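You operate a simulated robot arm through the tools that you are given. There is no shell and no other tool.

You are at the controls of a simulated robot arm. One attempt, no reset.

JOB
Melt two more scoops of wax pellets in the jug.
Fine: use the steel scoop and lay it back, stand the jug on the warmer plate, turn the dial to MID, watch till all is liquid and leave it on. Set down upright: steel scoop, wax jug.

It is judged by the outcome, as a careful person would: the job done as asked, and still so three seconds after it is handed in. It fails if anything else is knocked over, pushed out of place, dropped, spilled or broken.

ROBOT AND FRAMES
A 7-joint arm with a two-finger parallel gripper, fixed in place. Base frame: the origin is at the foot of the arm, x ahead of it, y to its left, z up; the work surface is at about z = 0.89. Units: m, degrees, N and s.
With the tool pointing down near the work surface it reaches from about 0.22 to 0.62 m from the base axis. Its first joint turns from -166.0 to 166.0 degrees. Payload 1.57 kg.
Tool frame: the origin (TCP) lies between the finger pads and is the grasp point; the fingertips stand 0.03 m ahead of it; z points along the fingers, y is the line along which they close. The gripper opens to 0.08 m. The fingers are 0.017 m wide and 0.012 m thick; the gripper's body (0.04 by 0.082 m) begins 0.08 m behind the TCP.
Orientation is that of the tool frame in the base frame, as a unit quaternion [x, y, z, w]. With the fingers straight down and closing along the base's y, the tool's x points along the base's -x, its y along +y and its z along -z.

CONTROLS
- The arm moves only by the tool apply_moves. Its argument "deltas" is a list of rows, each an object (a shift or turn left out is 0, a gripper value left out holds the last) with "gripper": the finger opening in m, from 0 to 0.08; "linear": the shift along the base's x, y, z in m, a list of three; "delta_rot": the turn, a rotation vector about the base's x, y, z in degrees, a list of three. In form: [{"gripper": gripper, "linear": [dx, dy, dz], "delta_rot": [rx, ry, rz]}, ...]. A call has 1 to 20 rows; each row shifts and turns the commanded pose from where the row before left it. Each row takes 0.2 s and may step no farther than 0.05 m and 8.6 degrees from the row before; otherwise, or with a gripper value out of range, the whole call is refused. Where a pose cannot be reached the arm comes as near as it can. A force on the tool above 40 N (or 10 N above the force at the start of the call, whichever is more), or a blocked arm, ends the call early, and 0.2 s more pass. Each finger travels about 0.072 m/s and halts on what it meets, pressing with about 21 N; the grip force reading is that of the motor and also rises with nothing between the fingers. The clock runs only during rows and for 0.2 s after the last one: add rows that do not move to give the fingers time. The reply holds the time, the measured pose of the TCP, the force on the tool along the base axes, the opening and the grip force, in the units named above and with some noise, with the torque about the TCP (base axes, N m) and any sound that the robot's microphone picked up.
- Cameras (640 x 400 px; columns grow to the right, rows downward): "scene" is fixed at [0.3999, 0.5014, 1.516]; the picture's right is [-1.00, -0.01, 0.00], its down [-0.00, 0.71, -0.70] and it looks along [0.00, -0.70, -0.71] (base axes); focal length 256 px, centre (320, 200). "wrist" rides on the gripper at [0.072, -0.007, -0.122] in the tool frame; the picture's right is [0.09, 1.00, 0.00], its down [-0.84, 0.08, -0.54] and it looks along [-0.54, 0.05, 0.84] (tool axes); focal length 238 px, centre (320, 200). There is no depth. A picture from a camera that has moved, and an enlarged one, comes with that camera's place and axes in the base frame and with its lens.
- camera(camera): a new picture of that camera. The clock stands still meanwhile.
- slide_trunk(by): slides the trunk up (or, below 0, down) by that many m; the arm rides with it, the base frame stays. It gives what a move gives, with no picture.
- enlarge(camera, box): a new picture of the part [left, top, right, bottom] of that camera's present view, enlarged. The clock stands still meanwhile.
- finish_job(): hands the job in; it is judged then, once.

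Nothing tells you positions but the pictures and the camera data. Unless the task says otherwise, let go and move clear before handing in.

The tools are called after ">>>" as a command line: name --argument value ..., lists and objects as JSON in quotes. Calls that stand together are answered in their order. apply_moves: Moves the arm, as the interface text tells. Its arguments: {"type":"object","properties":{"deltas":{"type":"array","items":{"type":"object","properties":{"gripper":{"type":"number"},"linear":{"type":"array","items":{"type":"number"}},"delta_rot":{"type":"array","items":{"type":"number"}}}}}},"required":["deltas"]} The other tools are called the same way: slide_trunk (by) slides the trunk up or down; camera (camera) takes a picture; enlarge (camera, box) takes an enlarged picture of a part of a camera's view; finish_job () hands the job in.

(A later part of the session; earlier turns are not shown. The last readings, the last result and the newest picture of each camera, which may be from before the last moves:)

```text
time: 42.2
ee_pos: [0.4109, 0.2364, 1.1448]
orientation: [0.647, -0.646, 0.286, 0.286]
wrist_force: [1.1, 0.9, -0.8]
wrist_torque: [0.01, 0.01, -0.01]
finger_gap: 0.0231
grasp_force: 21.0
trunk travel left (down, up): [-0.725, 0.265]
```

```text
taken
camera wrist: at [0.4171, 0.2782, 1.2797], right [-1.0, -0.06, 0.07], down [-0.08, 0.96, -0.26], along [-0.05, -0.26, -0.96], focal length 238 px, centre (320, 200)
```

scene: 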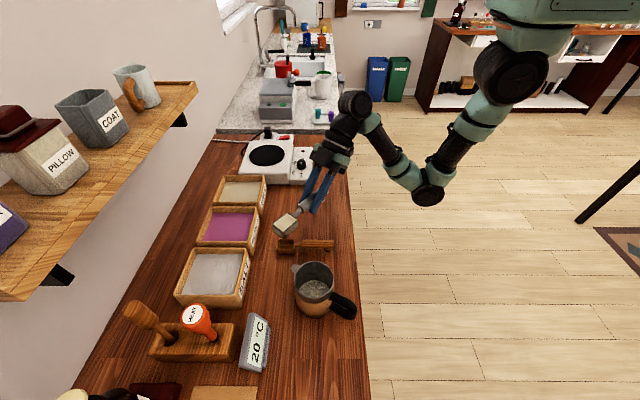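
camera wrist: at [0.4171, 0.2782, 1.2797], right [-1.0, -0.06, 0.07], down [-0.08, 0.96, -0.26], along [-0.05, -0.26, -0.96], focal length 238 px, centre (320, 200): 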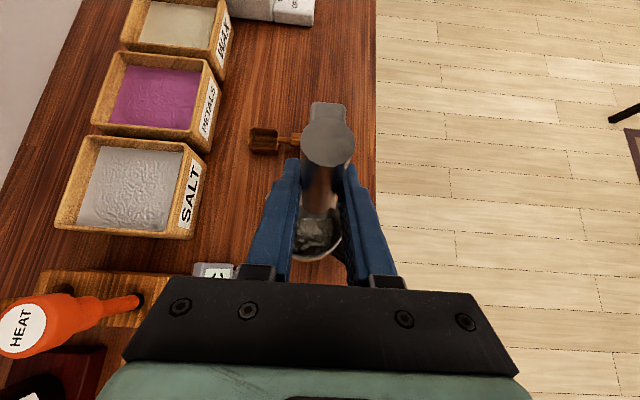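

Poured the second scoop. I'll retrace back to level and check both the bowl and the jug.

>>> apply_moves --deltas '[{"linear": [0, -0.0154, 0.0], "delta_rot": [8, 0, 0]}, {"linear": [0, -0.0152, 0.002], "delta_rot": [8, 0, 0]}, {"linear": [0, -0.0148, 0.0], "delta_rot": [8, 0, 0]}, {"linear": [0, -0.0141, -0.002], "delta_rot": [8, 0, 0]}, {"linear": [0, -0.013, -0.004], "delta_rot": [8, 0, 0]}, {"linear": [0, -0.0118, -0.006], "delta_rot": [8, 0, 0]}, {"linear": [0, -0.0103, -0.006], "delta_rot": [8, 0, 0]}, {"linear": [0, -0.0085, -0.005], "delta_rot": [8, 0, 0]}, {"linear": [0, -0.0067, -0.0037], "delta_rot": [8, 0, 0]}, {"linear": [0, -0.0147, -0.004], "delta_rot": [8, 0, 0]}, {"linear": [0, -0.0238, -0.004], "delta_rot": [8, 0, 0]}, {}]'

>>> enlarge --camera "scene" --box '[240, 200, 400, 330]'

```text
time: 44.8
ee_pos: [0.4118, 0.0871, 1.1123]
orientation: [0.664, -0.663, -0.243, -0.244]
wrist_force: [-0.6, -0.4, -0.1]
wrist_torque: [-0.03, 0.0, 0.0]
finger_gap: 0.023
grasp_force: 20.6
trunk travel left (down, up): [-0.725, 0.265]
```

```text
3.08 times, centred on (320, 265) of scene
camera zoom: at [0.3999, 0.5014, 1.516], right [-1.0, -0.01, 0.0], down [0.0, 0.71, -0.7], along [0.0, -0.7, -0.71], focal length 787 px, centre (320, 0)
```

zoom: 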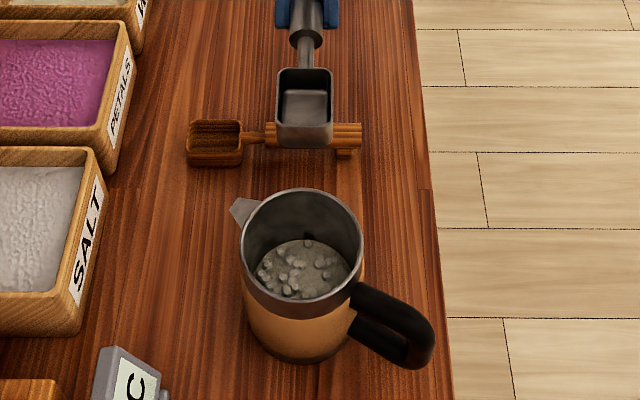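

The bowl is empty and the jug now holds two more scoops, with nothing spilled. I'll bring the scoop back to where it lay.

>>> apply_moves --deltas '[{"linear": [0.003, -0.0178, 0], "delta_rot": [0, 0, -8.5]}, {"linear": [0.003, -0.0178, 0], "delta_rot": [0, 0, -8.5]}, {"linear": [0.002, -0.0178, 0], "delta_rot": [0, 0, -8.5]}, {"linear": [0, -0.0178, 0], "delta_rot": [0, 0, -8.5]}, {"linear": [0, -0.0178, 0], "delta_rot": [0, 0, -8.5]}, {"linear": [0, -0.0178, 0], "delta_rot": [0, 0, -8.5]}, {"linear": [0, -0.0178, -0.01], "delta_rot": [0, 0, -8.5]}, {"linear": [0, -0.0178, -0.01], "delta_rot": [0, 0, -8.5]}, {"linear": [-0.003, -0.0178, -0.01], "delta_rot": [0, 0, -8.5]}, {"linear": [-0.003, -0.0178, -0.02], "delta_rot": [0, 0, -8.5]}, {"linear": [-0.003, -0.0185, -0.02], "delta_rot": [0, 0, -5]}, {"linear": [0, 0, -0.03]}, {}]'

>>> enlarge --camera "scene" --box '[260, 150, 360, 220]'

>>> camera --camera "wrist"

```text
time: 47.6
ee_pos: [0.4095, -0.1098, 1.0113]
orientation: [0.0, 0.939, 0.0, 0.343]
wrist_force: [-0.3, 0.6, -0.2]
wrist_torque: [-0.01, 0.02, 0.04]
finger_gap: 0.0227
grasp_force: 21.4
trunk travel left (down, up): [-0.725, 0.265]
```

```text
5.71 times, centred on (310, 185) of scene
camera zoom: at [0.3999, 0.5014, 1.516], right [-1.0, -0.01, 0.0], down [0.0, 0.71, -0.7], along [0.0, -0.7, -0.71], focal length 1461 px, centre (377, 286)
```

zoom: 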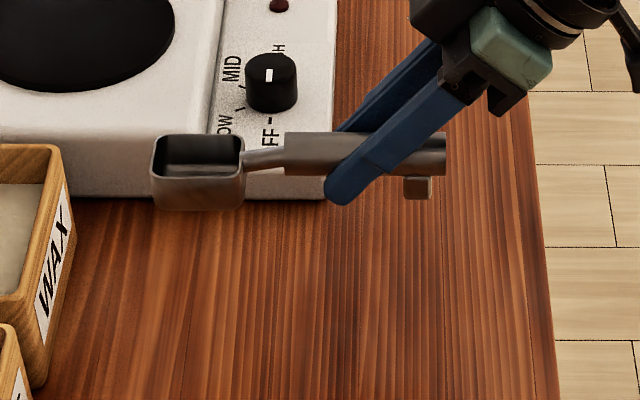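

```text
taken
camera wrist: at [0.2757, -0.1163, 1.0585], right [-0.07, 1.0, -0.06], down [0.29, 0.08, 0.95], along [0.95, 0.05, -0.29], focal length 238 px, centre (320, 200)
```

wrist: 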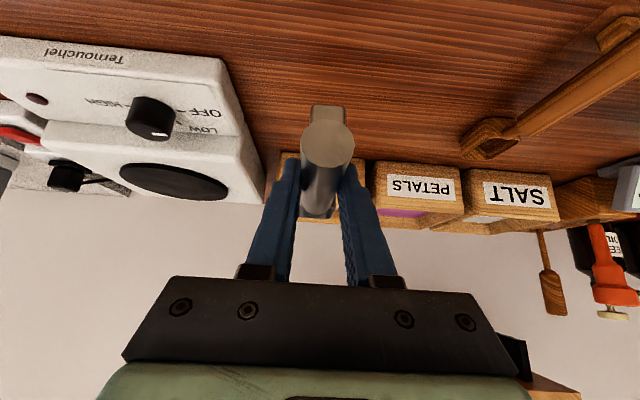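

The scoop is level and over its old spot to within about 2 mm. I'll lower it gently.

>>> apply_moves --deltas '[{"linear": [0, 0, -0.03]}, {"linear": [0, 0, -0.03]}, {"linear": [0, 0, -0.015]}, {"linear": [0, 0, -0.006]}, {"linear": [0, 0, -0.004]}, {}]'

>>> enlarge --camera "scene" --box '[270, 170, 350, 220]'

```text
time: 49.0
ee_pos: [0.4107, -0.1086, 0.927]
orientation: [-0.001, 0.939, 0.0, 0.344]
wrist_force: [0.7, -0.7, -0.9]
wrist_torque: [0.02, 0.02, -0.03]
finger_gap: 0.0231
grasp_force: 21.0
trunk travel left (down, up): [-0.725, 0.265]
```

```text
8.00 times, centred on (310, 195) of scene
camera zoom: at [0.3999, 0.5014, 1.516], right [-1.0, -0.01, 0.0], down [0.0, 0.71, -0.7], along [0.0, -0.7, -0.71], focal length 2045 px, centre (400, 240)
```

zoom: 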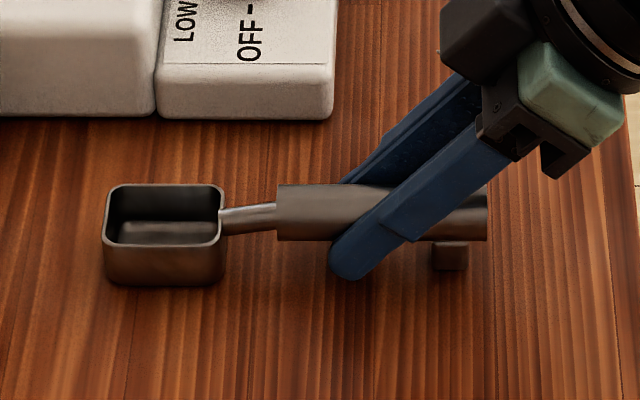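

>>> apply_moves --deltas '[{"linear": [-0.001, 0, -0.002]}, {"linear": [0, 0, -0.001]}, {}]'

>>> enlarge --camera "scene" --box '[270, 170, 350, 220]'

```text
time: 49.8
ee_pos: [0.4099, -0.1104, 0.9259]
orientation: [0.0, 0.939, 0.0, 0.344]
wrist_force: [1.9, -0.5, 2.4]
wrist_torque: [0.08, -0.39, 0.04]
finger_gap: 0.0231
grasp_force: 21.3
trunk travel left (down, up): [-0.725, 0.265]
```

```text
8.00 times, centred on (310, 195) of scene
camera zoom: at [0.3999, 0.5014, 1.516], right [-1.0, -0.01, 0.0], down [0.0, 0.71, -0.7], along [0.0, -0.7, -0.71], focal length 2045 px, centre (400, 240)
```

zoom: 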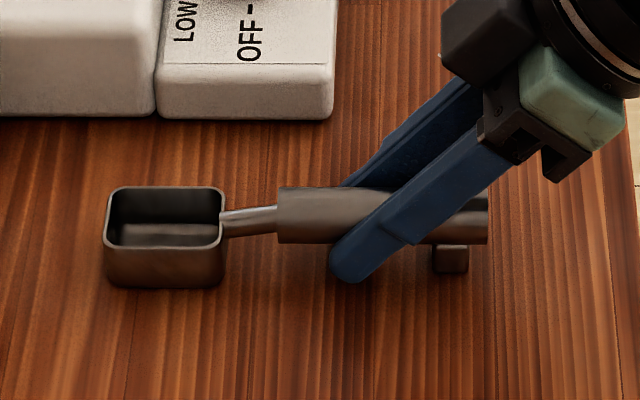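

The scoop is touching down flat at its place. I'll release it and back straight off.

>>> apply_moves --deltas '[{"gripper": 0.03}, {"gripper": 0.05}, {"gripper": 0.06}, {}, {"linear": [0, 0, 0.02]}, {"linear": [-0.005, 0, 0.03]}, {"linear": [-0.005, 0, 0.04]}, {"linear": [0, 0, 0.04]}, {}]'

>>> enlarge --camera "scene" --box '[200, 120, 360, 220]'

```text
time: 51.8
ee_pos: [0.3995, -0.1109, 1.0529]
orientation: [0.0, 0.939, 0.0, 0.343]
wrist_force: [-1.1, -0.4, 0.8]
wrist_torque: [0.02, -0.04, 0.01]
finger_gap: 0.06
grasp_force: 0.2
trunk travel left (down, up): [-0.725, 0.265]
```

```text
4.00 times, centred on (280, 170) of scene
camera zoom: at [0.3999, 0.5014, 1.516], right [-1.0, -0.01, 0.0], down [0.0, 0.71, -0.7], along [0.0, -0.7, -0.71], focal length 1023 px, centre (480, 320)
```

zoom: 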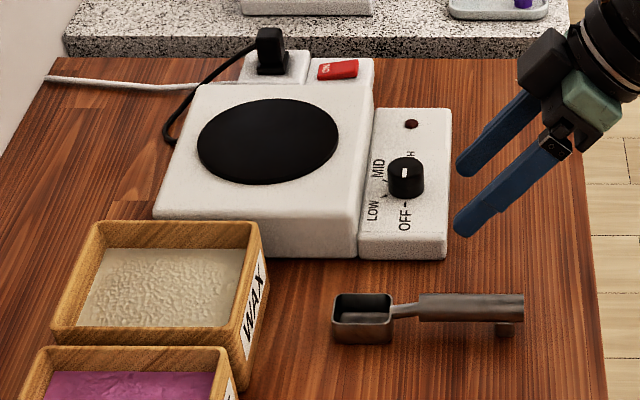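

The scoop is laid back where it was. Now I'll bring the gripper upright and hover above the jug handle (which points toward azimuth ≈156°) for a close look.

>>> apply_moves --deltas '[{"linear": [-0.01, 0.01, 0.02], "delta_rot": [0, 8, 0], "gripper": 0.08}, {"linear": [-0.01, 0.02, 0.02], "delta_rot": [0, 8, 0]}, {"linear": [-0.01, 0.03, 0.02], "delta_rot": [0, 8, 0]}, {"linear": [-0.01, 0.03, 0.02], "delta_rot": [0, 8, 0]}, {"linear": [-0.01, 0.04, 0.02], "delta_rot": [0, 8, 0]}, {"linear": [0, 0.045, 0], "delta_rot": [0, 0, -8]}, {"linear": [0, 0.045, 0], "delta_rot": [0, 0, -8]}, {"linear": [0, 0.045, 0], "delta_rot": [0, 0, -8]}, {"linear": [0, 0.045, 0]}, {"linear": [-0.005, 0.04, 0]}, {"linear": [-0.005, 0.03, 0]}, {}]'

>>> camera --camera "wrist"

>>> enlarge --camera "scene" --box '[240, 200, 400, 330]'

```text
time: 54.4
ee_pos: [0.3494, 0.2371, 1.0667]
orientation: [0.225, 0.961, 0.023, 0.159]
wrist_force: [-1.2, -0.9, 0.8]
wrist_torque: [0.04, -0.03, -0.01]
finger_gap: 0.0799
grasp_force: 0.1
out of reach, approached as far as the arm can: row 2, 3, 4, 5
trunk travel left (down, up): [-0.725, 0.265]
```

```text
taken
camera wrist: at [0.246, 0.2661, 1.1611], right [0.34, 0.93, 0.09], down [0.57, -0.28, 0.77], along [0.75, -0.22, -0.63], focal length 238 px, centre (320, 200)
```

wrist: 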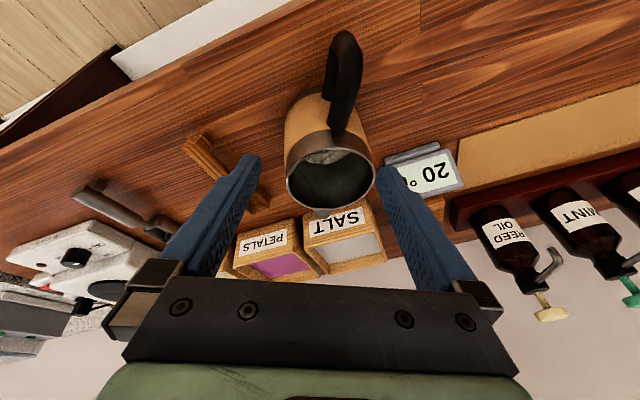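

```text
3.08 times, centred on (320, 265) of scene
camera zoom: at [0.3999, 0.5014, 1.516], right [-1.0, -0.01, 0.0], down [0.0, 0.71, -0.7], along [0.0, -0.7, -0.71], focal length 787 px, centre (320, 0)
```

zoom: 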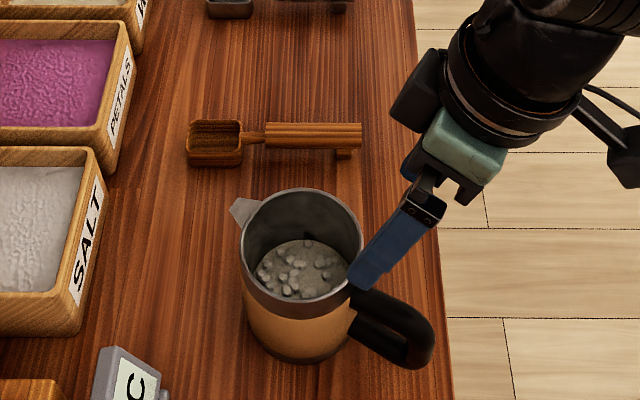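

The tilt wasn't fully undone because of a reach limit on the way. I'll straighten the gripper to vertical above the handle and look again.

>>> apply_moves --deltas '[{"linear": [-0.002, 0.005, 0.03]}, {"linear": [-0.003, 0.009, 0.02], "delta_rot": [2.716, 5.574, 0]}, {"linear": [-0.003, 0.009, 0.005], "delta_rot": [2.716, 5.574, 0]}, {"linear": [-0.003, 0.009, 0], "delta_rot": [2.716, 5.574, 0]}, {}]'

>>> camera --camera "wrist"

>>> enlarge --camera "scene" --box '[260, 240, 380, 320]'

```text
time: 55.6
ee_pos: [0.3391, 0.2532, 1.1181]
orientation: [0.235, 0.97, 0.058, 0.001]
wrist_force: [0.4, 0.2, 0.7]
wrist_torque: [0.0, -0.02, 0.0]
finger_gap: 0.08
grasp_force: 0.1
out of reach, approached as far as the arm can: row 1, 2
trunk travel left (down, up): [-0.725, 0.265]
```

```text
taken
camera wrist: at [0.2687, 0.2666, 1.2404], right [0.37, 0.92, 0.12], down [0.76, -0.38, 0.53], along [0.53, -0.11, -0.84], focal length 238 px, centre (320, 200)
```

wrist: 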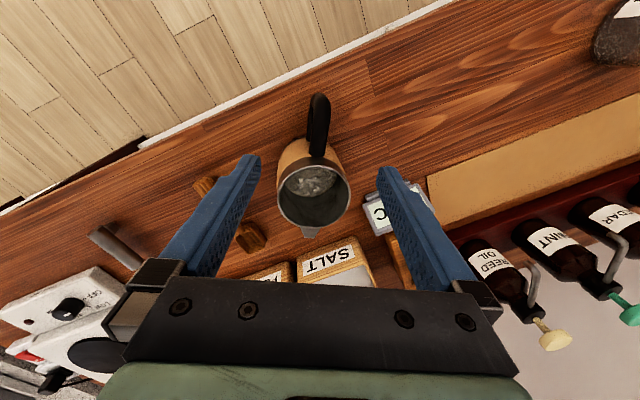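

```text
5.00 times, centred on (320, 280) of scene
camera zoom: at [0.3999, 0.5014, 1.516], right [-1.0, -0.01, 0.0], down [0.0, 0.71, -0.7], along [0.0, -0.7, -0.71], focal length 1278 px, centre (320, -200)
```

zoom: 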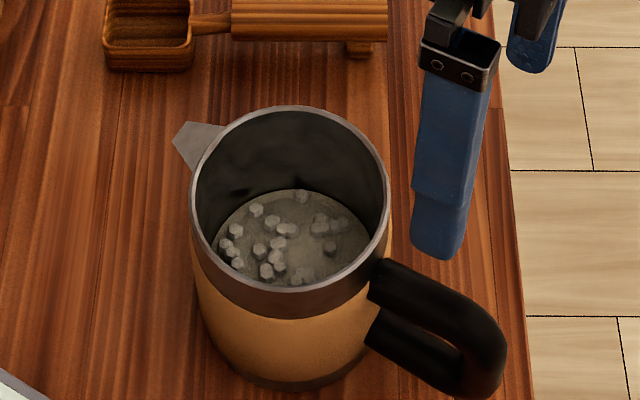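

The gripper is nearly vertical, with a 6.5° residual tilt. I'll straighten it precisely, align yaw with the handle, and take an enlarged look.

>>> apply_moves --deltas '[{"linear": [0, 0.008, 0], "delta_rot": [-6.4, 1.66, 0]}, {"linear": [0, 0.006, 0], "delta_rot": [0, 0, 2]}, {}]'

>>> camera --camera "wrist"

>>> enlarge --camera "wrist" --box '[240, 40, 400, 240]'

```text
time: 56.4
ee_pos: [0.3386, 0.2373, 1.1081]
orientation: [0.22, 0.976, 0.001, 0.002]
wrist_force: [-0.5, 0.1, -0.4]
wrist_torque: [-0.02, 0.02, -0.01]
finger_gap: 0.0801
grasp_force: 0.0
out of reach, approached as far as the arm can: row 1, 2
trunk travel left (down, up): [-0.725, 0.265]
```

```text
taken
camera wrist: at [0.2701, 0.262, 1.2302], right [0.34, 0.94, 0.0], down [0.79, -0.29, 0.54], along [0.51, -0.18, -0.84], focal length 238 px, centre (320, 200)
```

wrist: 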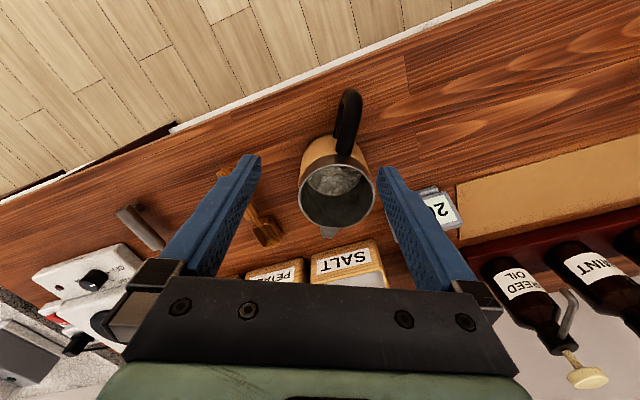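

```text
2.00 times, centred on (320, 140) of wrist
camera zoom: at [0.2701, 0.262, 1.2302], right [0.34, 0.94, 0.0], down [0.79, -0.29, 0.54], along [0.51, -0.18, -0.84], focal length 477 px, centre (320, 320)
```

zoom: 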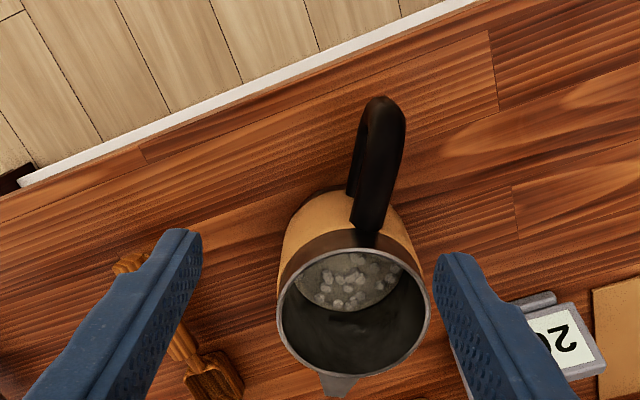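

The handle's top bar runs through about (0.342, 0.270), azimuth ≈152°. I'm hitting a wrist-rotation limit, so I'll ease yaw by about 4° (harmless on the round handle) and move over it.

>>> apply_moves --deltas '[{"delta_rot": [0, 0, 4.5]}, {"linear": [0.001, 0.017, 0]}, {"linear": [0.001, 0.016, 0]}, {}]'

```text
time: 57.4
ee_pos: [0.3397, 0.2389, 1.1002]
orientation: [0.181, 0.984, 0.002, 0.002]
wrist_force: [-0.5, 0.2, -0.2]
wrist_torque: [-0.02, -0.03, -0.01]
finger_gap: 0.0802
grasp_force: 0.1
out of reach, approached as far as the arm can: row 2, 3
trunk travel left (down, up): [-0.725, 0.265]
```

>>> camera --camera "scene"

```text
taken
```

scene: 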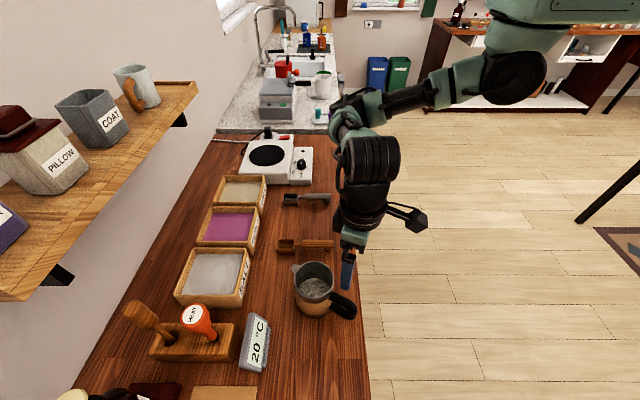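

I seem stuck by the arm's fold at this height rather than by yaw. I'll try lower, staying above the handle, where reach should be better.

>>> apply_moves --deltas '[{"linear": [0, 0, -0.03]}, {"linear": [0, 0, -0.03]}, {"linear": [0, 0.015, 0]}, {"linear": [0, 0.015, 0]}, {}]'

```text
time: 58.6
ee_pos: [0.3391, 0.2523, 1.0386]
orientation: [0.181, 0.983, 0.001, 0.0]
wrist_force: [-1.6, 0.1, -0.4]
wrist_torque: [0.01, 0.0, 0.0]
finger_gap: 0.0802
grasp_force: 0.1
out of reach, approached as far as the arm can: row 3, 4
trunk travel left (down, up): [-0.725, 0.265]
```

Reach improves as the tool gets lower relative to the shoulder, so raising the trunk should help. I'll raise it 0.12 m and then come back down.

>>> slide_trunk --by 0.12

```text
time: 60.1
ee_pos: [0.3389, 0.2526, 1.1593]
orientation: [0.18, 0.984, 0.002, 0.001]
wrist_force: [-0.4, 0.7, 0.1]
wrist_torque: [0.0, -0.01, 0.01]
finger_gap: 0.0803
grasp_force: 0.1
trunk travel left (down, up): [-0.845, 0.145]
```

>>> apply_moves --deltas '[{"linear": [0, 0, -0.03]}, {"linear": [0, 0, -0.03]}, {"linear": [0, 0, -0.03]}, {"linear": [0, 0.01, -0.02]}, {"linear": [0.001, 0.008, 0]}, {}]'

>>> camera --camera "wrist"

```text
time: 61.5
ee_pos: [0.34, 0.262, 1.0497]
orientation: [0.181, 0.983, 0.002, 0.001]
wrist_force: [0.3, 0.7, -0.2]
wrist_torque: [0.0, 0.01, -0.01]
finger_gap: 0.0798
grasp_force: 0.0
out of reach, approached as far as the arm can: row 5
trunk travel left (down, up): [-0.845, 0.145]
```

```text
taken
camera wrist: at [0.2696, 0.2809, 1.1704], right [0.27, 0.96, 0.0], down [0.81, -0.23, 0.54], along [0.52, -0.14, -0.84], focal length 238 px, centre (320, 200)
```

wrist: 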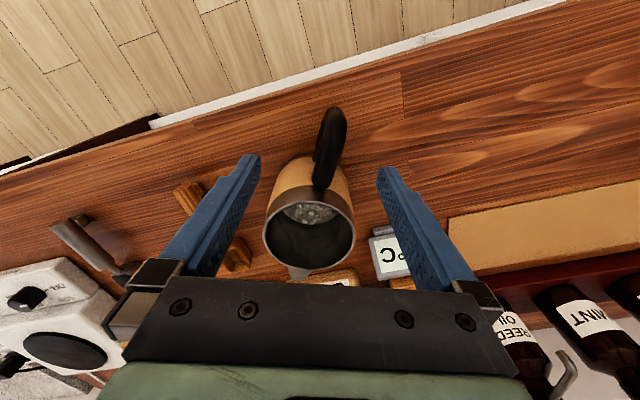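

Now it reaches further. I'll descend around the handle, shifting a few millimetres in +y to centre it between the fingers.

>>> apply_moves --deltas '[{"linear": [0, 0.0, -0.02]}, {"linear": [0, 0.003, -0.02]}, {"linear": [0.001, 0.003, -0.02]}, {"linear": [0, 0.002, -0.02]}, {}]'

>>> camera --camera "wrist"

>>> enlarge --camera "scene" --box '[280, 240, 400, 320]'

```text
time: 62.7
ee_pos: [0.3389, 0.2577, 0.965]
orientation: [0.181, 0.984, 0.001, 0.001]
wrist_force: [0.3, 0.4, -0.2]
wrist_torque: [-0.01, -0.01, -0.01]
finger_gap: 0.08
grasp_force: 0.1
out of reach, approached as far as the arm can: row 3, 4
trunk travel left (down, up): [-0.845, 0.145]
```

```text
taken
camera wrist: at [0.2692, 0.2773, 1.0872], right [0.27, 0.96, 0.0], down [0.81, -0.23, 0.54], along [0.52, -0.14, -0.84], focal length 238 px, centre (320, 200)
```

wrist: 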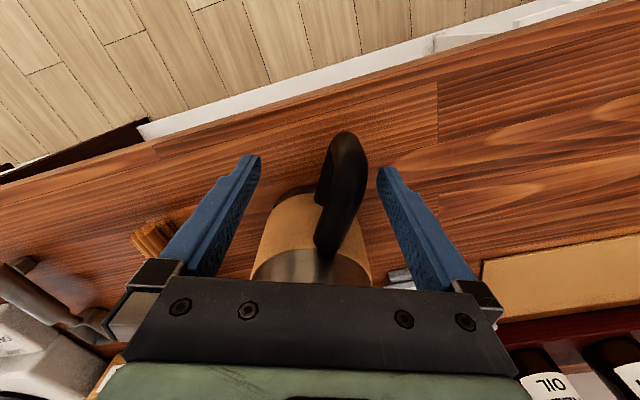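

```text
5.00 times, centred on (340, 280) of scene
camera zoom: at [0.3999, 0.5014, 1.516], right [-1.0, -0.01, 0.0], down [0.0, 0.71, -0.7], along [0.0, -0.7, -0.71], focal length 1278 px, centre (220, -200)
```

zoom: 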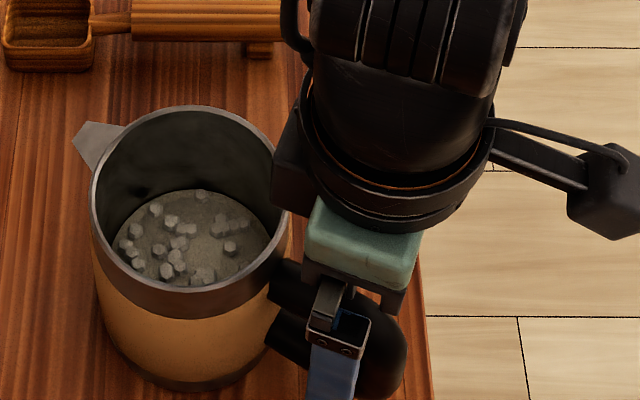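

The handle sits about 12 mm off-centre toward the +y finger. I'll test whether a few degrees of yaw frees the motion so I can centre it.

>>> apply_moves --deltas '[{"linear": [0, 0, 0.01], "delta_rot": [0, 0, 5]}, {"linear": [0, 0.006, 0]}, {"linear": [0, 0.006, 0]}, {}]'

```text
time: 63.7
ee_pos: [0.3382, 0.2642, 0.9768]
orientation: [0.138, 0.99, 0.001, 0.001]
wrist_force: [-0.3, -0.4, -0.5]
wrist_torque: [-0.01, -0.01, -0.01]
finger_gap: 0.0799
grasp_force: 0.0
out of reach, approached as far as the arm can: row 3
trunk travel left (down, up): [-0.845, 0.145]
```

Yaw does matter, so the last wrist joint is near its limit. The gripper is symmetric, so I'll rise, turn it half a revolution the other way (+168°) and approach the handle with the flipped gripper.

>>> apply_moves --deltas '[{"linear": [0, 0, 0.04]}, {"linear": [0, 0, 0.05]}, {"linear": [0, 0, 0.05]}, {"delta_rot": [0, 0, 8]}, {"delta_rot": [0, 0, 8.4]}, {"delta_rot": [0, 0, 8.4]}, {"delta_rot": [0, 0, 8.4]}, {"delta_rot": [0, 0, 8.4]}, {"delta_rot": [0, 0, 8.4]}, {"delta_rot": [0, 0, 8.4]}, {"delta_rot": [0, 0, 8.4]}, {"delta_rot": [0, 0, 8.4]}, {"delta_rot": [0, 0, 8.4]}, {}]'

```text
time: 66.7
ee_pos: [0.3373, 0.2586, 1.1154]
orientation: [-0.558, 0.83, 0.002, 0.0]
wrist_force: [-0.5, -0.7, 0.4]
wrist_torque: [-0.01, -0.02, 0.01]
finger_gap: 0.0801
grasp_force: 0.1
out of reach, approached as far as the arm can: row 3
trunk travel left (down, up): [-0.845, 0.145]
```

>>> apply_moves --deltas '[{"delta_rot": [0, 0, 8.43]}, {"delta_rot": [0, 0, 8.43]}, {"delta_rot": [0, 0, 8.43]}, {"delta_rot": [0, 0, 8.43]}, {"delta_rot": [0, 0, 8.43]}, {"delta_rot": [0, 0, 8.43]}, {"delta_rot": [0, 0, 8.43]}, {"delta_rot": [0, 0, 8.43]}, {"delta_rot": [0, 0, 8.43]}, {"delta_rot": [0, 0, 8.43]}, {"linear": [0.004, 0.012, 0]}, {}]'

>>> camera --camera "wrist"

>>> enlarge --camera "scene" --box '[240, 200, 400, 330]'

```text
time: 69.3
ee_pos: [0.337, 0.2557, 1.1151]
orientation: [0.971, -0.241, -0.002, 0.002]
wrist_force: [0.6, -0.5, 0.3]
wrist_torque: [0.02, 0.01, 0.01]
finger_gap: 0.0802
grasp_force: 0.0
out of reach, approached as far as the arm can: row 8, 11
trunk travel left (down, up): [-0.845, 0.145]
```

```text
taken
camera wrist: at [0.4044, 0.2286, 1.2374], right [-0.38, -0.92, 0.0], down [-0.77, 0.32, 0.54], along [-0.5, 0.21, -0.84], focal length 238 px, centre (320, 200)
```

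wrist: 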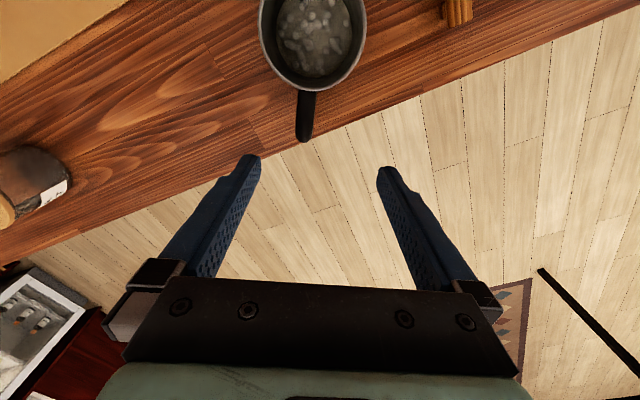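

```text
3.08 times, centred on (320, 265) of scene
camera zoom: at [0.3999, 0.5014, 1.516], right [-1.0, -0.01, 0.0], down [0.0, 0.71, -0.7], along [0.0, -0.7, -0.71], focal length 787 px, centre (320, 0)
```

zoom: 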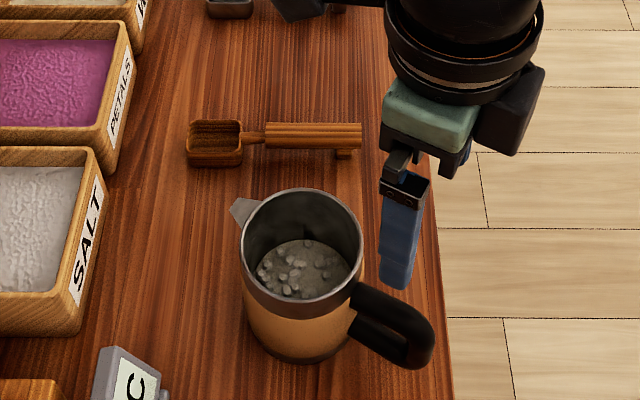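

The limit is positional, not wrist yaw. I'll probe which direction is free by moving +x, then +y.

>>> apply_moves --deltas '[{"linear": [0.03, 0, 0]}, {"linear": [0.03, 0, 0]}, {}]'

>>> apply_moves --deltas '[{"linear": [0, 0.03, 0]}, {"linear": [0, 0.03, 0]}, {}]'

```text
time: 70.1
ee_pos: [0.3859, 0.2502, 1.1151]
orientation: [0.97, -0.241, 0.0, 0.0]
wrist_force: [-0.8, 0.1, -0.3]
wrist_torque: [-0.02, 0.04, 0.02]
finger_gap: 0.0801
grasp_force: 0.1
out of reach, approached as far as the arm can: row 1, 2
trunk travel left (down, up): [-0.845, 0.145]
```

```text
time: 70.9
ee_pos: [0.3814, 0.2503, 1.1176]
orientation: [0.97, -0.242, -0.002, 0.001]
wrist_force: [-0.2, 0.0, 0.1]
wrist_torque: [0.03, 0.0, -0.01]
finger_gap: 0.08
grasp_force: 0.2
out of reach, approached as far as the arm can: row 1, 2
trunk travel left (down, up): [-0.845, 0.145]
```

>>> camera --camera "scene"

```text
taken
```

scene: 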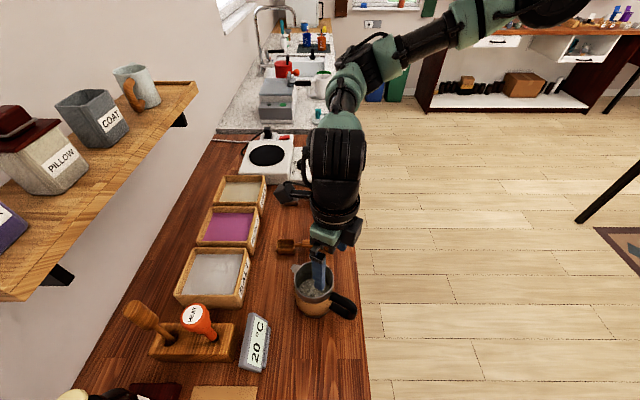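

The elbow has swung out to an awkward side. I'll retreat to a neutral pose straight ahead (undoing the yaw on the way) so the arm can re-approach the jug in a better configuration.

>>> apply_moves --deltas '[{"linear": [0.004, -0.014, 0.005], "delta_rot": [0, 0, -8.4]}, {"linear": [0.004, -0.014, 0.005], "delta_rot": [0, 0, -8.4]}, {"linear": [0.004, -0.014, 0.005], "delta_rot": [0, 0, -8.4]}, {"linear": [0.004, -0.014, 0.005], "delta_rot": [0, 0, -8.4]}, {"linear": [0.004, -0.014, 0.005], "delta_rot": [0, 0, -8.4]}, {"linear": [0.004, -0.014, 0.005], "delta_rot": [0, 0, -8.4]}, {"linear": [0.004, -0.014, 0.005], "delta_rot": [0, 0, -8.4]}, {"linear": [0.004, -0.014, 0.005], "delta_rot": [0, 0, -8.4]}, {"linear": [0.004, -0.014, 0.005], "delta_rot": [0, 0, -8.4]}, {"linear": [0.004, -0.014, 0.005], "delta_rot": [0, 0, -8.4]}, {"linear": [0.004, -0.014, 0.005], "delta_rot": [0, 0, -8.4]}, {"linear": [0.004, -0.014, 0.005], "delta_rot": [0, 0, -8.4]}, {"linear": [0.004, -0.014, 0.005], "delta_rot": [0, 0, -8.4]}, {"linear": [0.004, -0.014, 0.005], "delta_rot": [0, 0, -8.4]}, {"linear": [0.004, -0.014, 0.005], "delta_rot": [0, 0, -8.4]}, {"linear": [0.004, -0.014, 0.005], "delta_rot": [0, 0, -8.4]}, {"linear": [0.004, -0.014, 0.0], "delta_rot": [0, 0, -8.4]}, {"linear": [0.004, -0.014, 0.0], "delta_rot": [0, 0, -8.4]}, {}]'

>>> camera --camera "scene"

```text
time: 74.9
ee_pos: [0.4525, -0.0002, 1.1969]
orientation: [-0.007, 1.0, 0.002, 0.001]
wrist_force: [0.3, -1.0, 0.2]
wrist_torque: [-0.01, 0.02, 0.01]
finger_gap: 0.08
grasp_force: 0.1
trunk travel left (down, up): [-0.845, 0.145]
```

```text
taken
```

scene: 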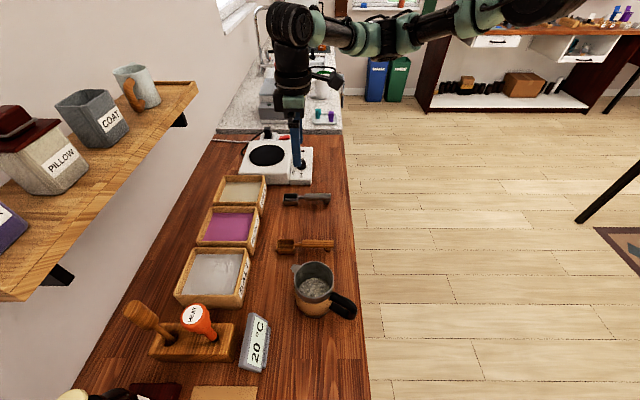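

Neutral pose reached. Now I'll swing toward the jug along an arc with the gripper yaw following the arm, to see if the reach is freer this way.

>>> apply_moves --deltas '[{"linear": [-0.004, 0.0375, -0.011], "delta_rot": [0, 0, 4.75]}, {"linear": [-0.0076, 0.0365, -0.011], "delta_rot": [0, 0, 4.75]}, {"linear": [-0.0106, 0.0355, -0.011], "delta_rot": [0, 0, 4.75]}, {"linear": [-0.0133, 0.0343, -0.011], "delta_rot": [0, 0, 4.75]}, {"linear": [-0.0161, 0.0328, -0.011], "delta_rot": [0, 0, 4.75]}, {"linear": [-0.0186, 0.0312, -0.011], "delta_rot": [0, 0, 4.75]}, {"linear": [-0.021, 0.0293, -0.011], "delta_rot": [0, 0, 4.75]}, {"linear": [-0.0225, 0.0278, -0.011], "delta_rot": [0, 0, 4.75]}, {}]'

>>> camera --camera "scene"

```text
time: 76.9
ee_pos: [0.3394, 0.2591, 1.11]
orientation: [-0.334, 0.943, 0.001, 0.001]
wrist_force: [-0.2, 0.2, -0.5]
wrist_torque: [0.0, 0.02, -0.01]
finger_gap: 0.0798
grasp_force: 0.1
out of reach, approached as far as the arm can: row 8
trunk travel left (down, up): [-0.845, 0.145]
```

```text
taken
```

scene: 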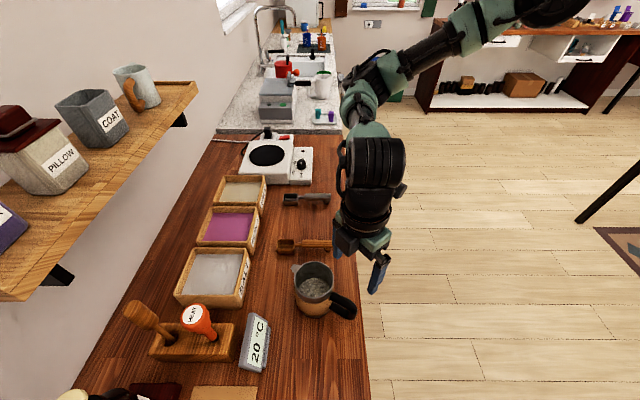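

The limit is on the wrist's position in +y. If I lean the gripper about 15° within the handle's own plane (over the jug), the wrist stays further back and the fingertips still reach the handle squarely. I'll turn to yaw -28° and lean.

>>> apply_moves --deltas '[{"linear": [0, -0.003, 0], "delta_rot": [0, 0, -8.3]}, {"delta_rot": [0, 0, -8.3]}, {"delta_rot": [0, 0, -8.3]}, {"delta_rot": [0, 0, -8.3]}, {"delta_rot": [0, 0, -8.3]}, {"delta_rot": [0, 0, -8.3]}, {"delta_rot": [0, 0, -8.3]}, {"delta_rot": [0, 0, -8.3]}, {"delta_rot": [3.52, 6.62, 0]}, {"delta_rot": [3.52, 6.62, 0]}, {"linear": [0.001, 0.007, 0]}, {"linear": [0.001, 0.008, 0]}, {}]'

>>> camera --camera "wrist"

```text
time: 79.7
ee_pos: [0.3409, 0.2708, 1.1099]
orientation: [0.237, 0.963, 0.034, -0.125]
wrist_force: [0.1, 0.6, -0.6]
wrist_torque: [0.01, 0.0, 0.01]
finger_gap: 0.0802
grasp_force: 0.1
trunk travel left (down, up): [-0.845, 0.145]
```

```text
taken
camera wrist: at [0.3035, 0.2818, 1.2454], right [0.38, 0.92, 0.03], down [0.88, -0.37, 0.31], along [0.3, -0.09, -0.95], focal length 238 px, centre (320, 200)
```

wrist: 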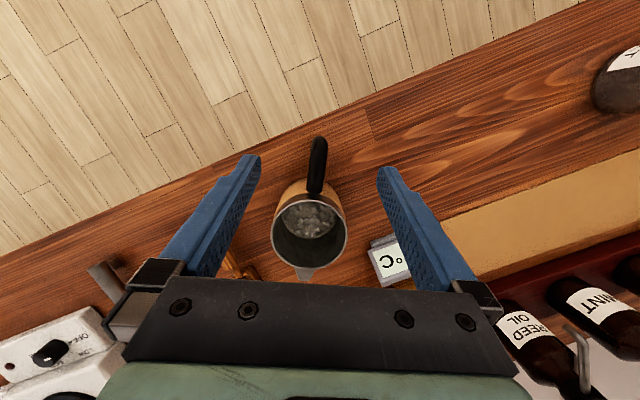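

Now the handle is centred between the fingers and in reach. I'll descend around it.

>>> apply_moves --deltas '[{"linear": [0, 0, -0.04]}, {"linear": [0, 0, -0.04]}, {"linear": [0, 0, -0.03]}, {"linear": [0, 0, -0.02]}, {}]'

>>> camera --camera "wrist"

>>> enlarge --camera "scene" --box '[280, 240, 400, 320]'

```text
time: 80.9
ee_pos: [0.3409, 0.2653, 0.976]
orientation: [0.236, 0.963, 0.033, -0.125]
wrist_force: [-0.5, 0.0, 0.5]
wrist_torque: [-0.02, 0.0, 0.0]
finger_gap: 0.08
grasp_force: 0.2
out of reach, approached as far as the arm can: row 4
trunk travel left (down, up): [-0.845, 0.145]
```

```text
taken
camera wrist: at [0.3041, 0.2763, 1.1125], right [0.38, 0.92, 0.03], down [0.88, -0.37, 0.31], along [0.3, -0.09, -0.95], focal length 238 px, centre (320, 200)
```

wrist: 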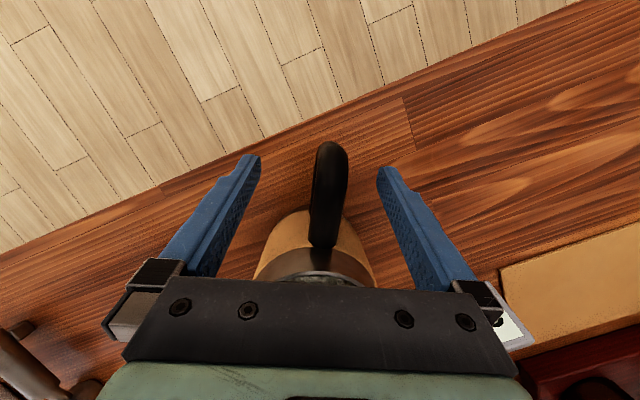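

```text
5.00 times, centred on (340, 280) of scene
camera zoom: at [0.3999, 0.5014, 1.516], right [-1.0, -0.01, 0.0], down [0.0, 0.71, -0.7], along [0.0, -0.7, -0.71], focal length 1278 px, centre (220, -200)
```

zoom: 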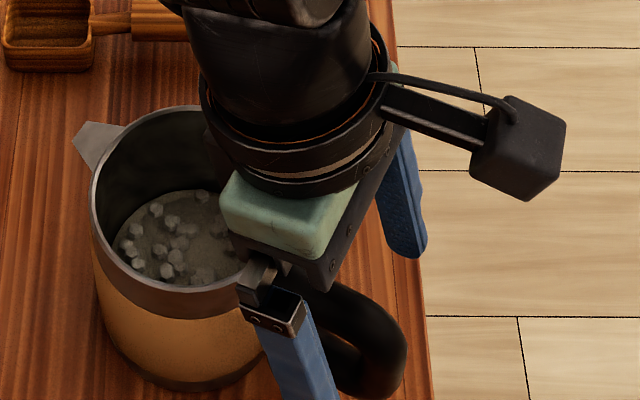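

The arm can't extend lower here, but the trunk can lower the whole arm. I'll slide it down 18 mm, so the fingers drop straight along the handle.

>>> slide_trunk --by -0.018

>>> camera --camera "wrist"

```text
time: 81.5
ee_pos: [0.3409, 0.2656, 0.9583]
orientation: [0.236, 0.963, 0.033, -0.125]
wrist_force: [-0.2, 0.9, 0.9]
wrist_torque: [0.01, 0.0, 0.01]
finger_gap: 0.08
grasp_force: 0.0
trunk travel left (down, up): [-0.827, 0.163]
```

```text
taken
camera wrist: at [0.304, 0.2764, 1.0948], right [0.38, 0.92, 0.03], down [0.88, -0.37, 0.31], along [0.3, -0.09, -0.95], focal length 238 px, centre (320, 200)
```

wrist: 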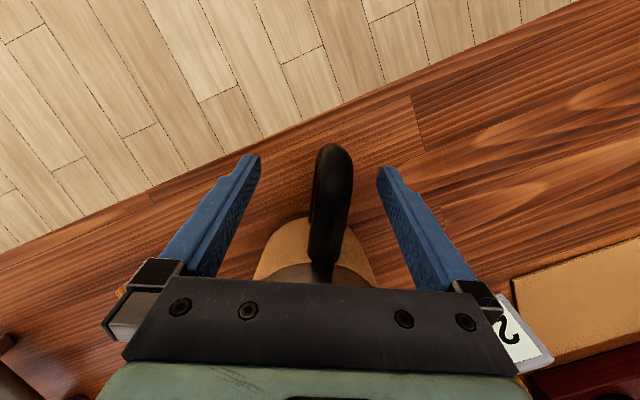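

>>> apply_moves --deltas '[{"linear": [0.002, 0.003, 0]}, {"gripper": 0.05}, {}]'

>>> camera --camera "wrist"

```text
time: 82.3
ee_pos: [0.344, 0.2655, 0.9578]
orientation: [0.236, 0.963, 0.033, -0.125]
wrist_force: [-0.3, 0.2, -1.0]
wrist_torque: [0.02, 0.06, 0.0]
finger_gap: 0.0499
grasp_force: 0.0
trunk travel left (down, up): [-0.827, 0.163]
```

```text
taken
camera wrist: at [0.3057, 0.2772, 1.0943], right [0.38, 0.92, 0.03], down [0.88, -0.37, 0.31], along [0.3, -0.09, -0.95], focal length 238 px, centre (320, 200)
```

wrist: 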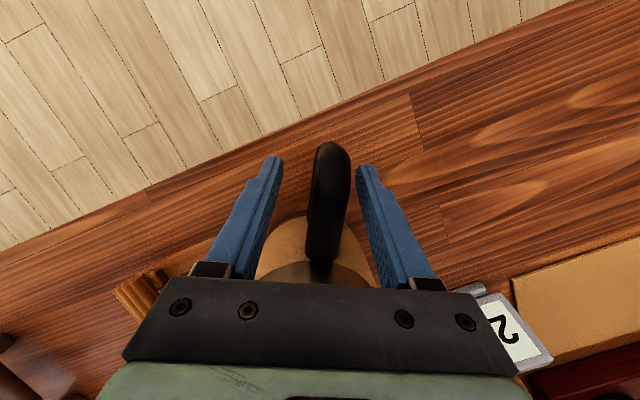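

The handle is nearly centred, so I'll close the grip.

>>> apply_moves --deltas '[{"gripper": 0.03}, {"gripper": 0.02}, {"gripper": 0.0}, {}, {}]'

>>> camera --camera "wrist"

>>> enlarge --camera "scene" --box '[280, 240, 400, 320]'

```text
time: 83.5
ee_pos: [0.3422, 0.2652, 0.9578]
orientation: [0.236, 0.963, 0.034, -0.126]
wrist_force: [1.2, 0.8, 0.5]
wrist_torque: [-0.06, -0.02, 0.09]
finger_gap: 0.0198
grasp_force: 21.5
trunk travel left (down, up): [-0.827, 0.163]
```

```text
taken
camera wrist: at [0.3057, 0.2772, 1.0943], right [0.38, 0.92, 0.03], down [0.88, -0.37, 0.31], along [0.3, -0.09, -0.95], focal length 238 px, centre (320, 200)
```

wrist: 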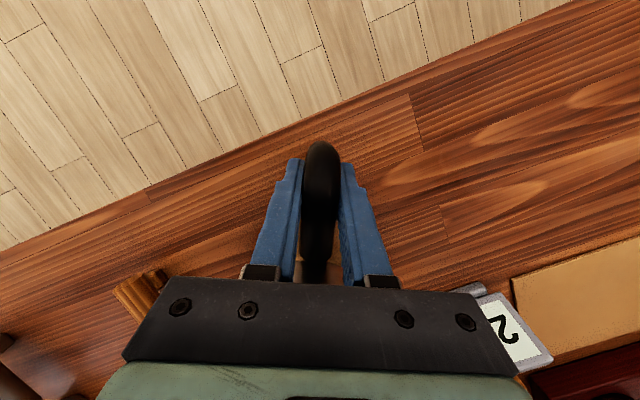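

```text
5.00 times, centred on (340, 280) of scene
camera zoom: at [0.3999, 0.5014, 1.516], right [-1.0, -0.01, 0.0], down [0.0, 0.71, -0.7], along [0.0, -0.7, -0.71], focal length 1278 px, centre (220, -200)
```

zoom: 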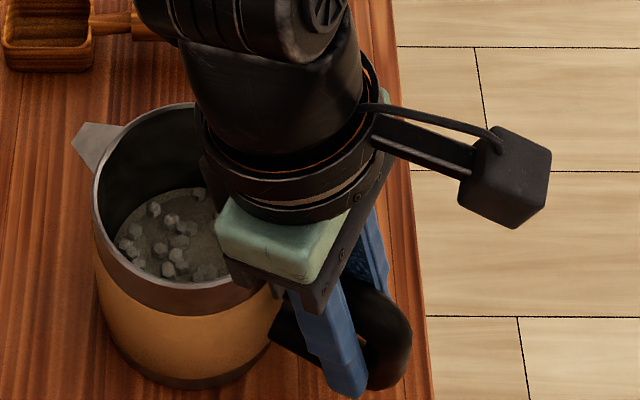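

The handle is gripped (gap 0.020 m). I'll lift a little to weigh it and check the jug stays upright.

>>> apply_moves --deltas '[{"linear": [0, 0, 0.006]}, {"linear": [0, 0, 0.007]}, {"linear": [0, 0, 0.007]}, {}]'

>>> enlarge --camera "scene" --box '[240, 230, 400, 330]'

```text
time: 84.5
ee_pos: [0.3422, 0.2673, 0.9781]
orientation: [0.236, 0.963, 0.034, -0.125]
wrist_force: [0.8, 0.4, -3.3]
wrist_torque: [0.06, 0.14, 0.0]
finger_gap: 0.0199
grasp_force: 20.7
trunk travel left (down, up): [-0.827, 0.163]
```

```text
4.00 times, centred on (320, 280) of scene
camera zoom: at [0.3999, 0.5014, 1.516], right [-1.0, -0.01, 0.0], down [0.0, 0.71, -0.7], along [0.0, -0.7, -0.71], focal length 1023 px, centre (320, -120)
```

zoom: 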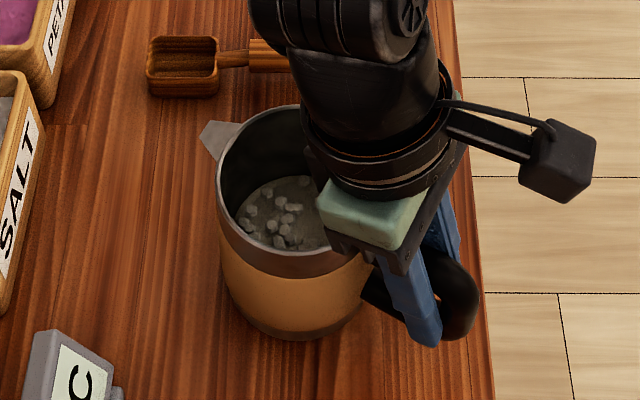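

The jug weighs about 0.3 kg and hangs upright. For the far plate, a grip leaning outward would be out of reach, so I'll first set the jug down in free space nearer the middle with its handle toward the robot, then re-grip leaning back.

>>> apply_moves --deltas '[{"linear": [0, 0, 0.02]}, {"linear": [0.002, -0.006, 0.015]}, {"linear": [0.007, -0.018, 0], "delta_rot": [0, 0, 5.5]}, {"linear": [0.008, -0.02, 0], "delta_rot": [0, 0, 5.5]}, {"linear": [0.008, -0.02, 0], "delta_rot": [0, 0, 5.5]}, {"linear": [0.008, -0.018, 0], "delta_rot": [0, 0, 5.5]}, {"linear": [0.006, -0.013, 0], "delta_rot": [0, 0, 5.5]}, {}]'

>>> enlarge --camera "scene" --box '[220, 180, 380, 300]'

>>> camera --camera "wrist"

```text
time: 86.3
ee_pos: [0.3819, 0.1718, 1.0137]
orientation: [-0.001, 0.992, 0.002, -0.129]
wrist_force: [-0.5, 0.0, -4.5]
wrist_torque: [0.01, 0.23, -0.01]
finger_gap: 0.0202
grasp_force: 21.5
trunk travel left (down, up): [-0.827, 0.163]
```

```text
3.33 times, centred on (300, 240) of scene
camera zoom: at [0.3999, 0.5014, 1.516], right [-1.0, -0.01, 0.0], down [0.0, 0.71, -0.7], along [0.0, -0.7, -0.71], focal length 852 px, centre (387, 67)
```

zoom: 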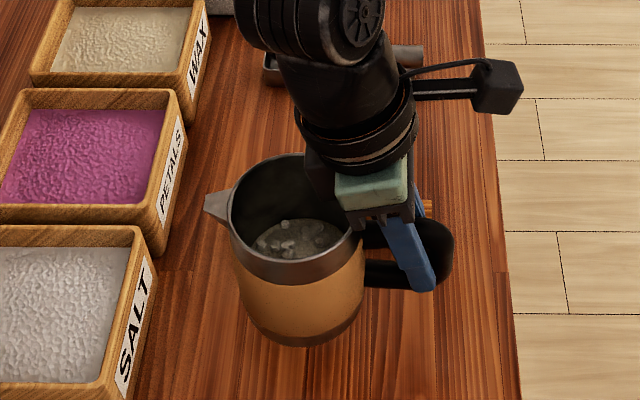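

```text
taken
camera wrist: at [0.3445, 0.1653, 1.1504], right [-0.09, 1.0, 0.03], down [0.95, 0.08, 0.31], along [0.3, 0.05, -0.95], focal length 238 px, centre (320, 200)
```

wrist: 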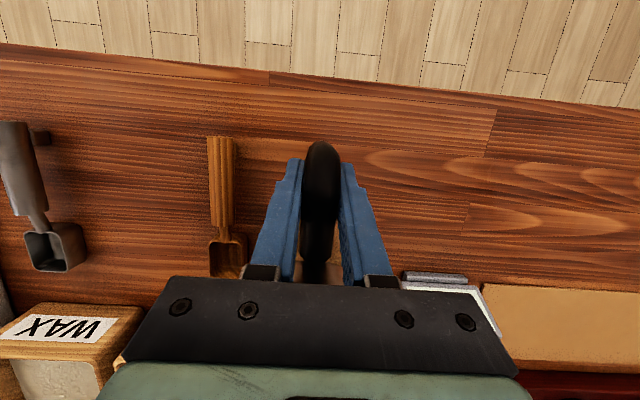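

>>> enlarge --camera "scene" --box '[262, 215, 342, 270]'

```text
7.27 times, centred on (302, 242) of scene
camera zoom: at [0.3999, 0.5014, 1.516], right [-1.0, -0.01, 0.0], down [0.0, 0.71, -0.7], along [0.0, -0.7, -0.71], focal length 1859 px, centre (451, -109)
```

zoom: 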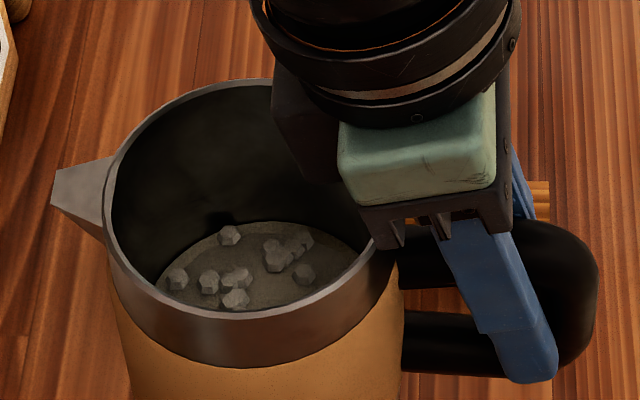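

The jug is close to upright. I'll lower it gently to the table here.

>>> apply_moves --deltas '[{"linear": [0, 0, -0.02]}, {"linear": [0, 0, -0.02]}, {"linear": [0, 0, -0.008]}, {"linear": [0, 0, -0.004]}, {}]'

```text
time: 87.5
ee_pos: [0.3817, 0.1725, 0.9612]
orientation: [0.0, 0.992, 0.002, -0.129]
wrist_force: [-0.1, -0.9, -3.5]
wrist_torque: [0.0, 0.19, 0.01]
finger_gap: 0.0199
grasp_force: 20.9
trunk travel left (down, up): [-0.827, 0.163]
```

>>> apply_moves --deltas '[{"linear": [0, 0, -0.002]}, {"linear": [0, 0, -0.002]}, {}]'

>>> enlarge --camera "scene" --box '[240, 200, 380, 290]'

```text
time: 88.3
ee_pos: [0.3827, 0.1719, 0.9585]
orientation: [0.0, 0.992, 0.003, -0.13]
wrist_force: [0.2, -0.1, -3.5]
wrist_torque: [-0.01, 0.2, 0.0]
finger_gap: 0.0196
grasp_force: 21.2
trunk travel left (down, up): [-0.827, 0.163]
```

```text
4.44 times, centred on (310, 245) of scene
camera zoom: at [0.3999, 0.5014, 1.516], right [-1.0, -0.01, 0.0], down [0.0, 0.71, -0.7], along [0.0, -0.7, -0.71], focal length 1136 px, centre (364, 0)
```

zoom: 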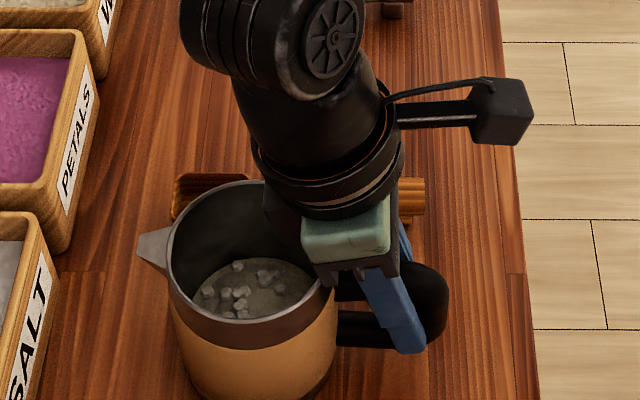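

Not touching yet, as it still carries the full weight. I'll continue down in small steps.

>>> apply_moves --deltas '[{"linear": [0, 0, -0.002]}, {"linear": [0, 0, -0.0015]}, {}]'

```text
time: 89.1
ee_pos: [0.3811, 0.1731, 0.9553]
orientation: [0.001, 0.992, 0.004, -0.128]
wrist_force: [-2.7, -2.2, 14.3]
wrist_torque: [-0.18, -0.35, -0.08]
finger_gap: 0.0198
grasp_force: 21.1
trunk travel left (down, up): [-0.827, 0.163]
```

Contact made. I'll back off 1 mm and release the handle.

>>> apply_moves --deltas '[{"linear": [0, 0, 0.0012]}, {"gripper": 0.03}, {"gripper": 0.05}, {"gripper": 0.07}, {}]'

>>> camera --camera "wrist"

>>> enlarge --camera "scene" --box '[240, 200, 380, 290]'

```text
time: 90.3
ee_pos: [0.382, 0.1743, 0.955]
orientation: [0.0, 0.991, 0.002, -0.13]
wrist_force: [-0.2, 0.1, 0.0]
wrist_torque: [-0.01, 0.0, 0.04]
finger_gap: 0.0699
grasp_force: 0.0
trunk travel left (down, up): [-0.827, 0.163]
```

```text
taken
camera wrist: at [0.3439, 0.1665, 1.0919], right [-0.09, 1.0, 0.03], down [0.95, 0.07, 0.31], along [0.31, 0.05, -0.95], focal length 238 px, centre (320, 200)
```

wrist: 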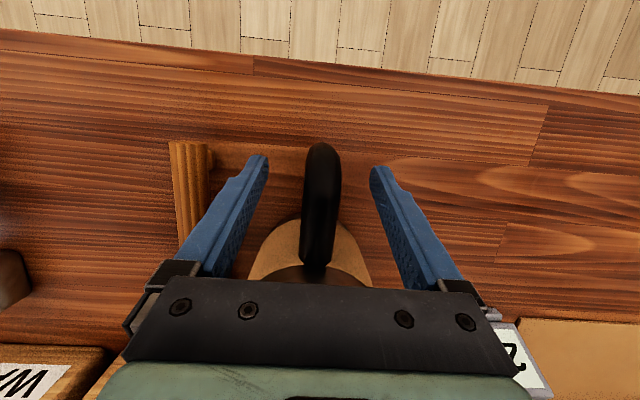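

```text
4.44 times, centred on (310, 245) of scene
camera zoom: at [0.3999, 0.5014, 1.516], right [-1.0, -0.01, 0.0], down [0.0, 0.71, -0.7], along [0.0, -0.7, -0.71], focal length 1136 px, centre (364, 0)
```

zoom: 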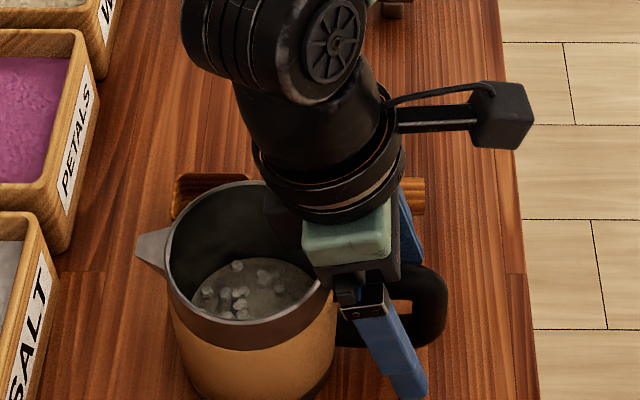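

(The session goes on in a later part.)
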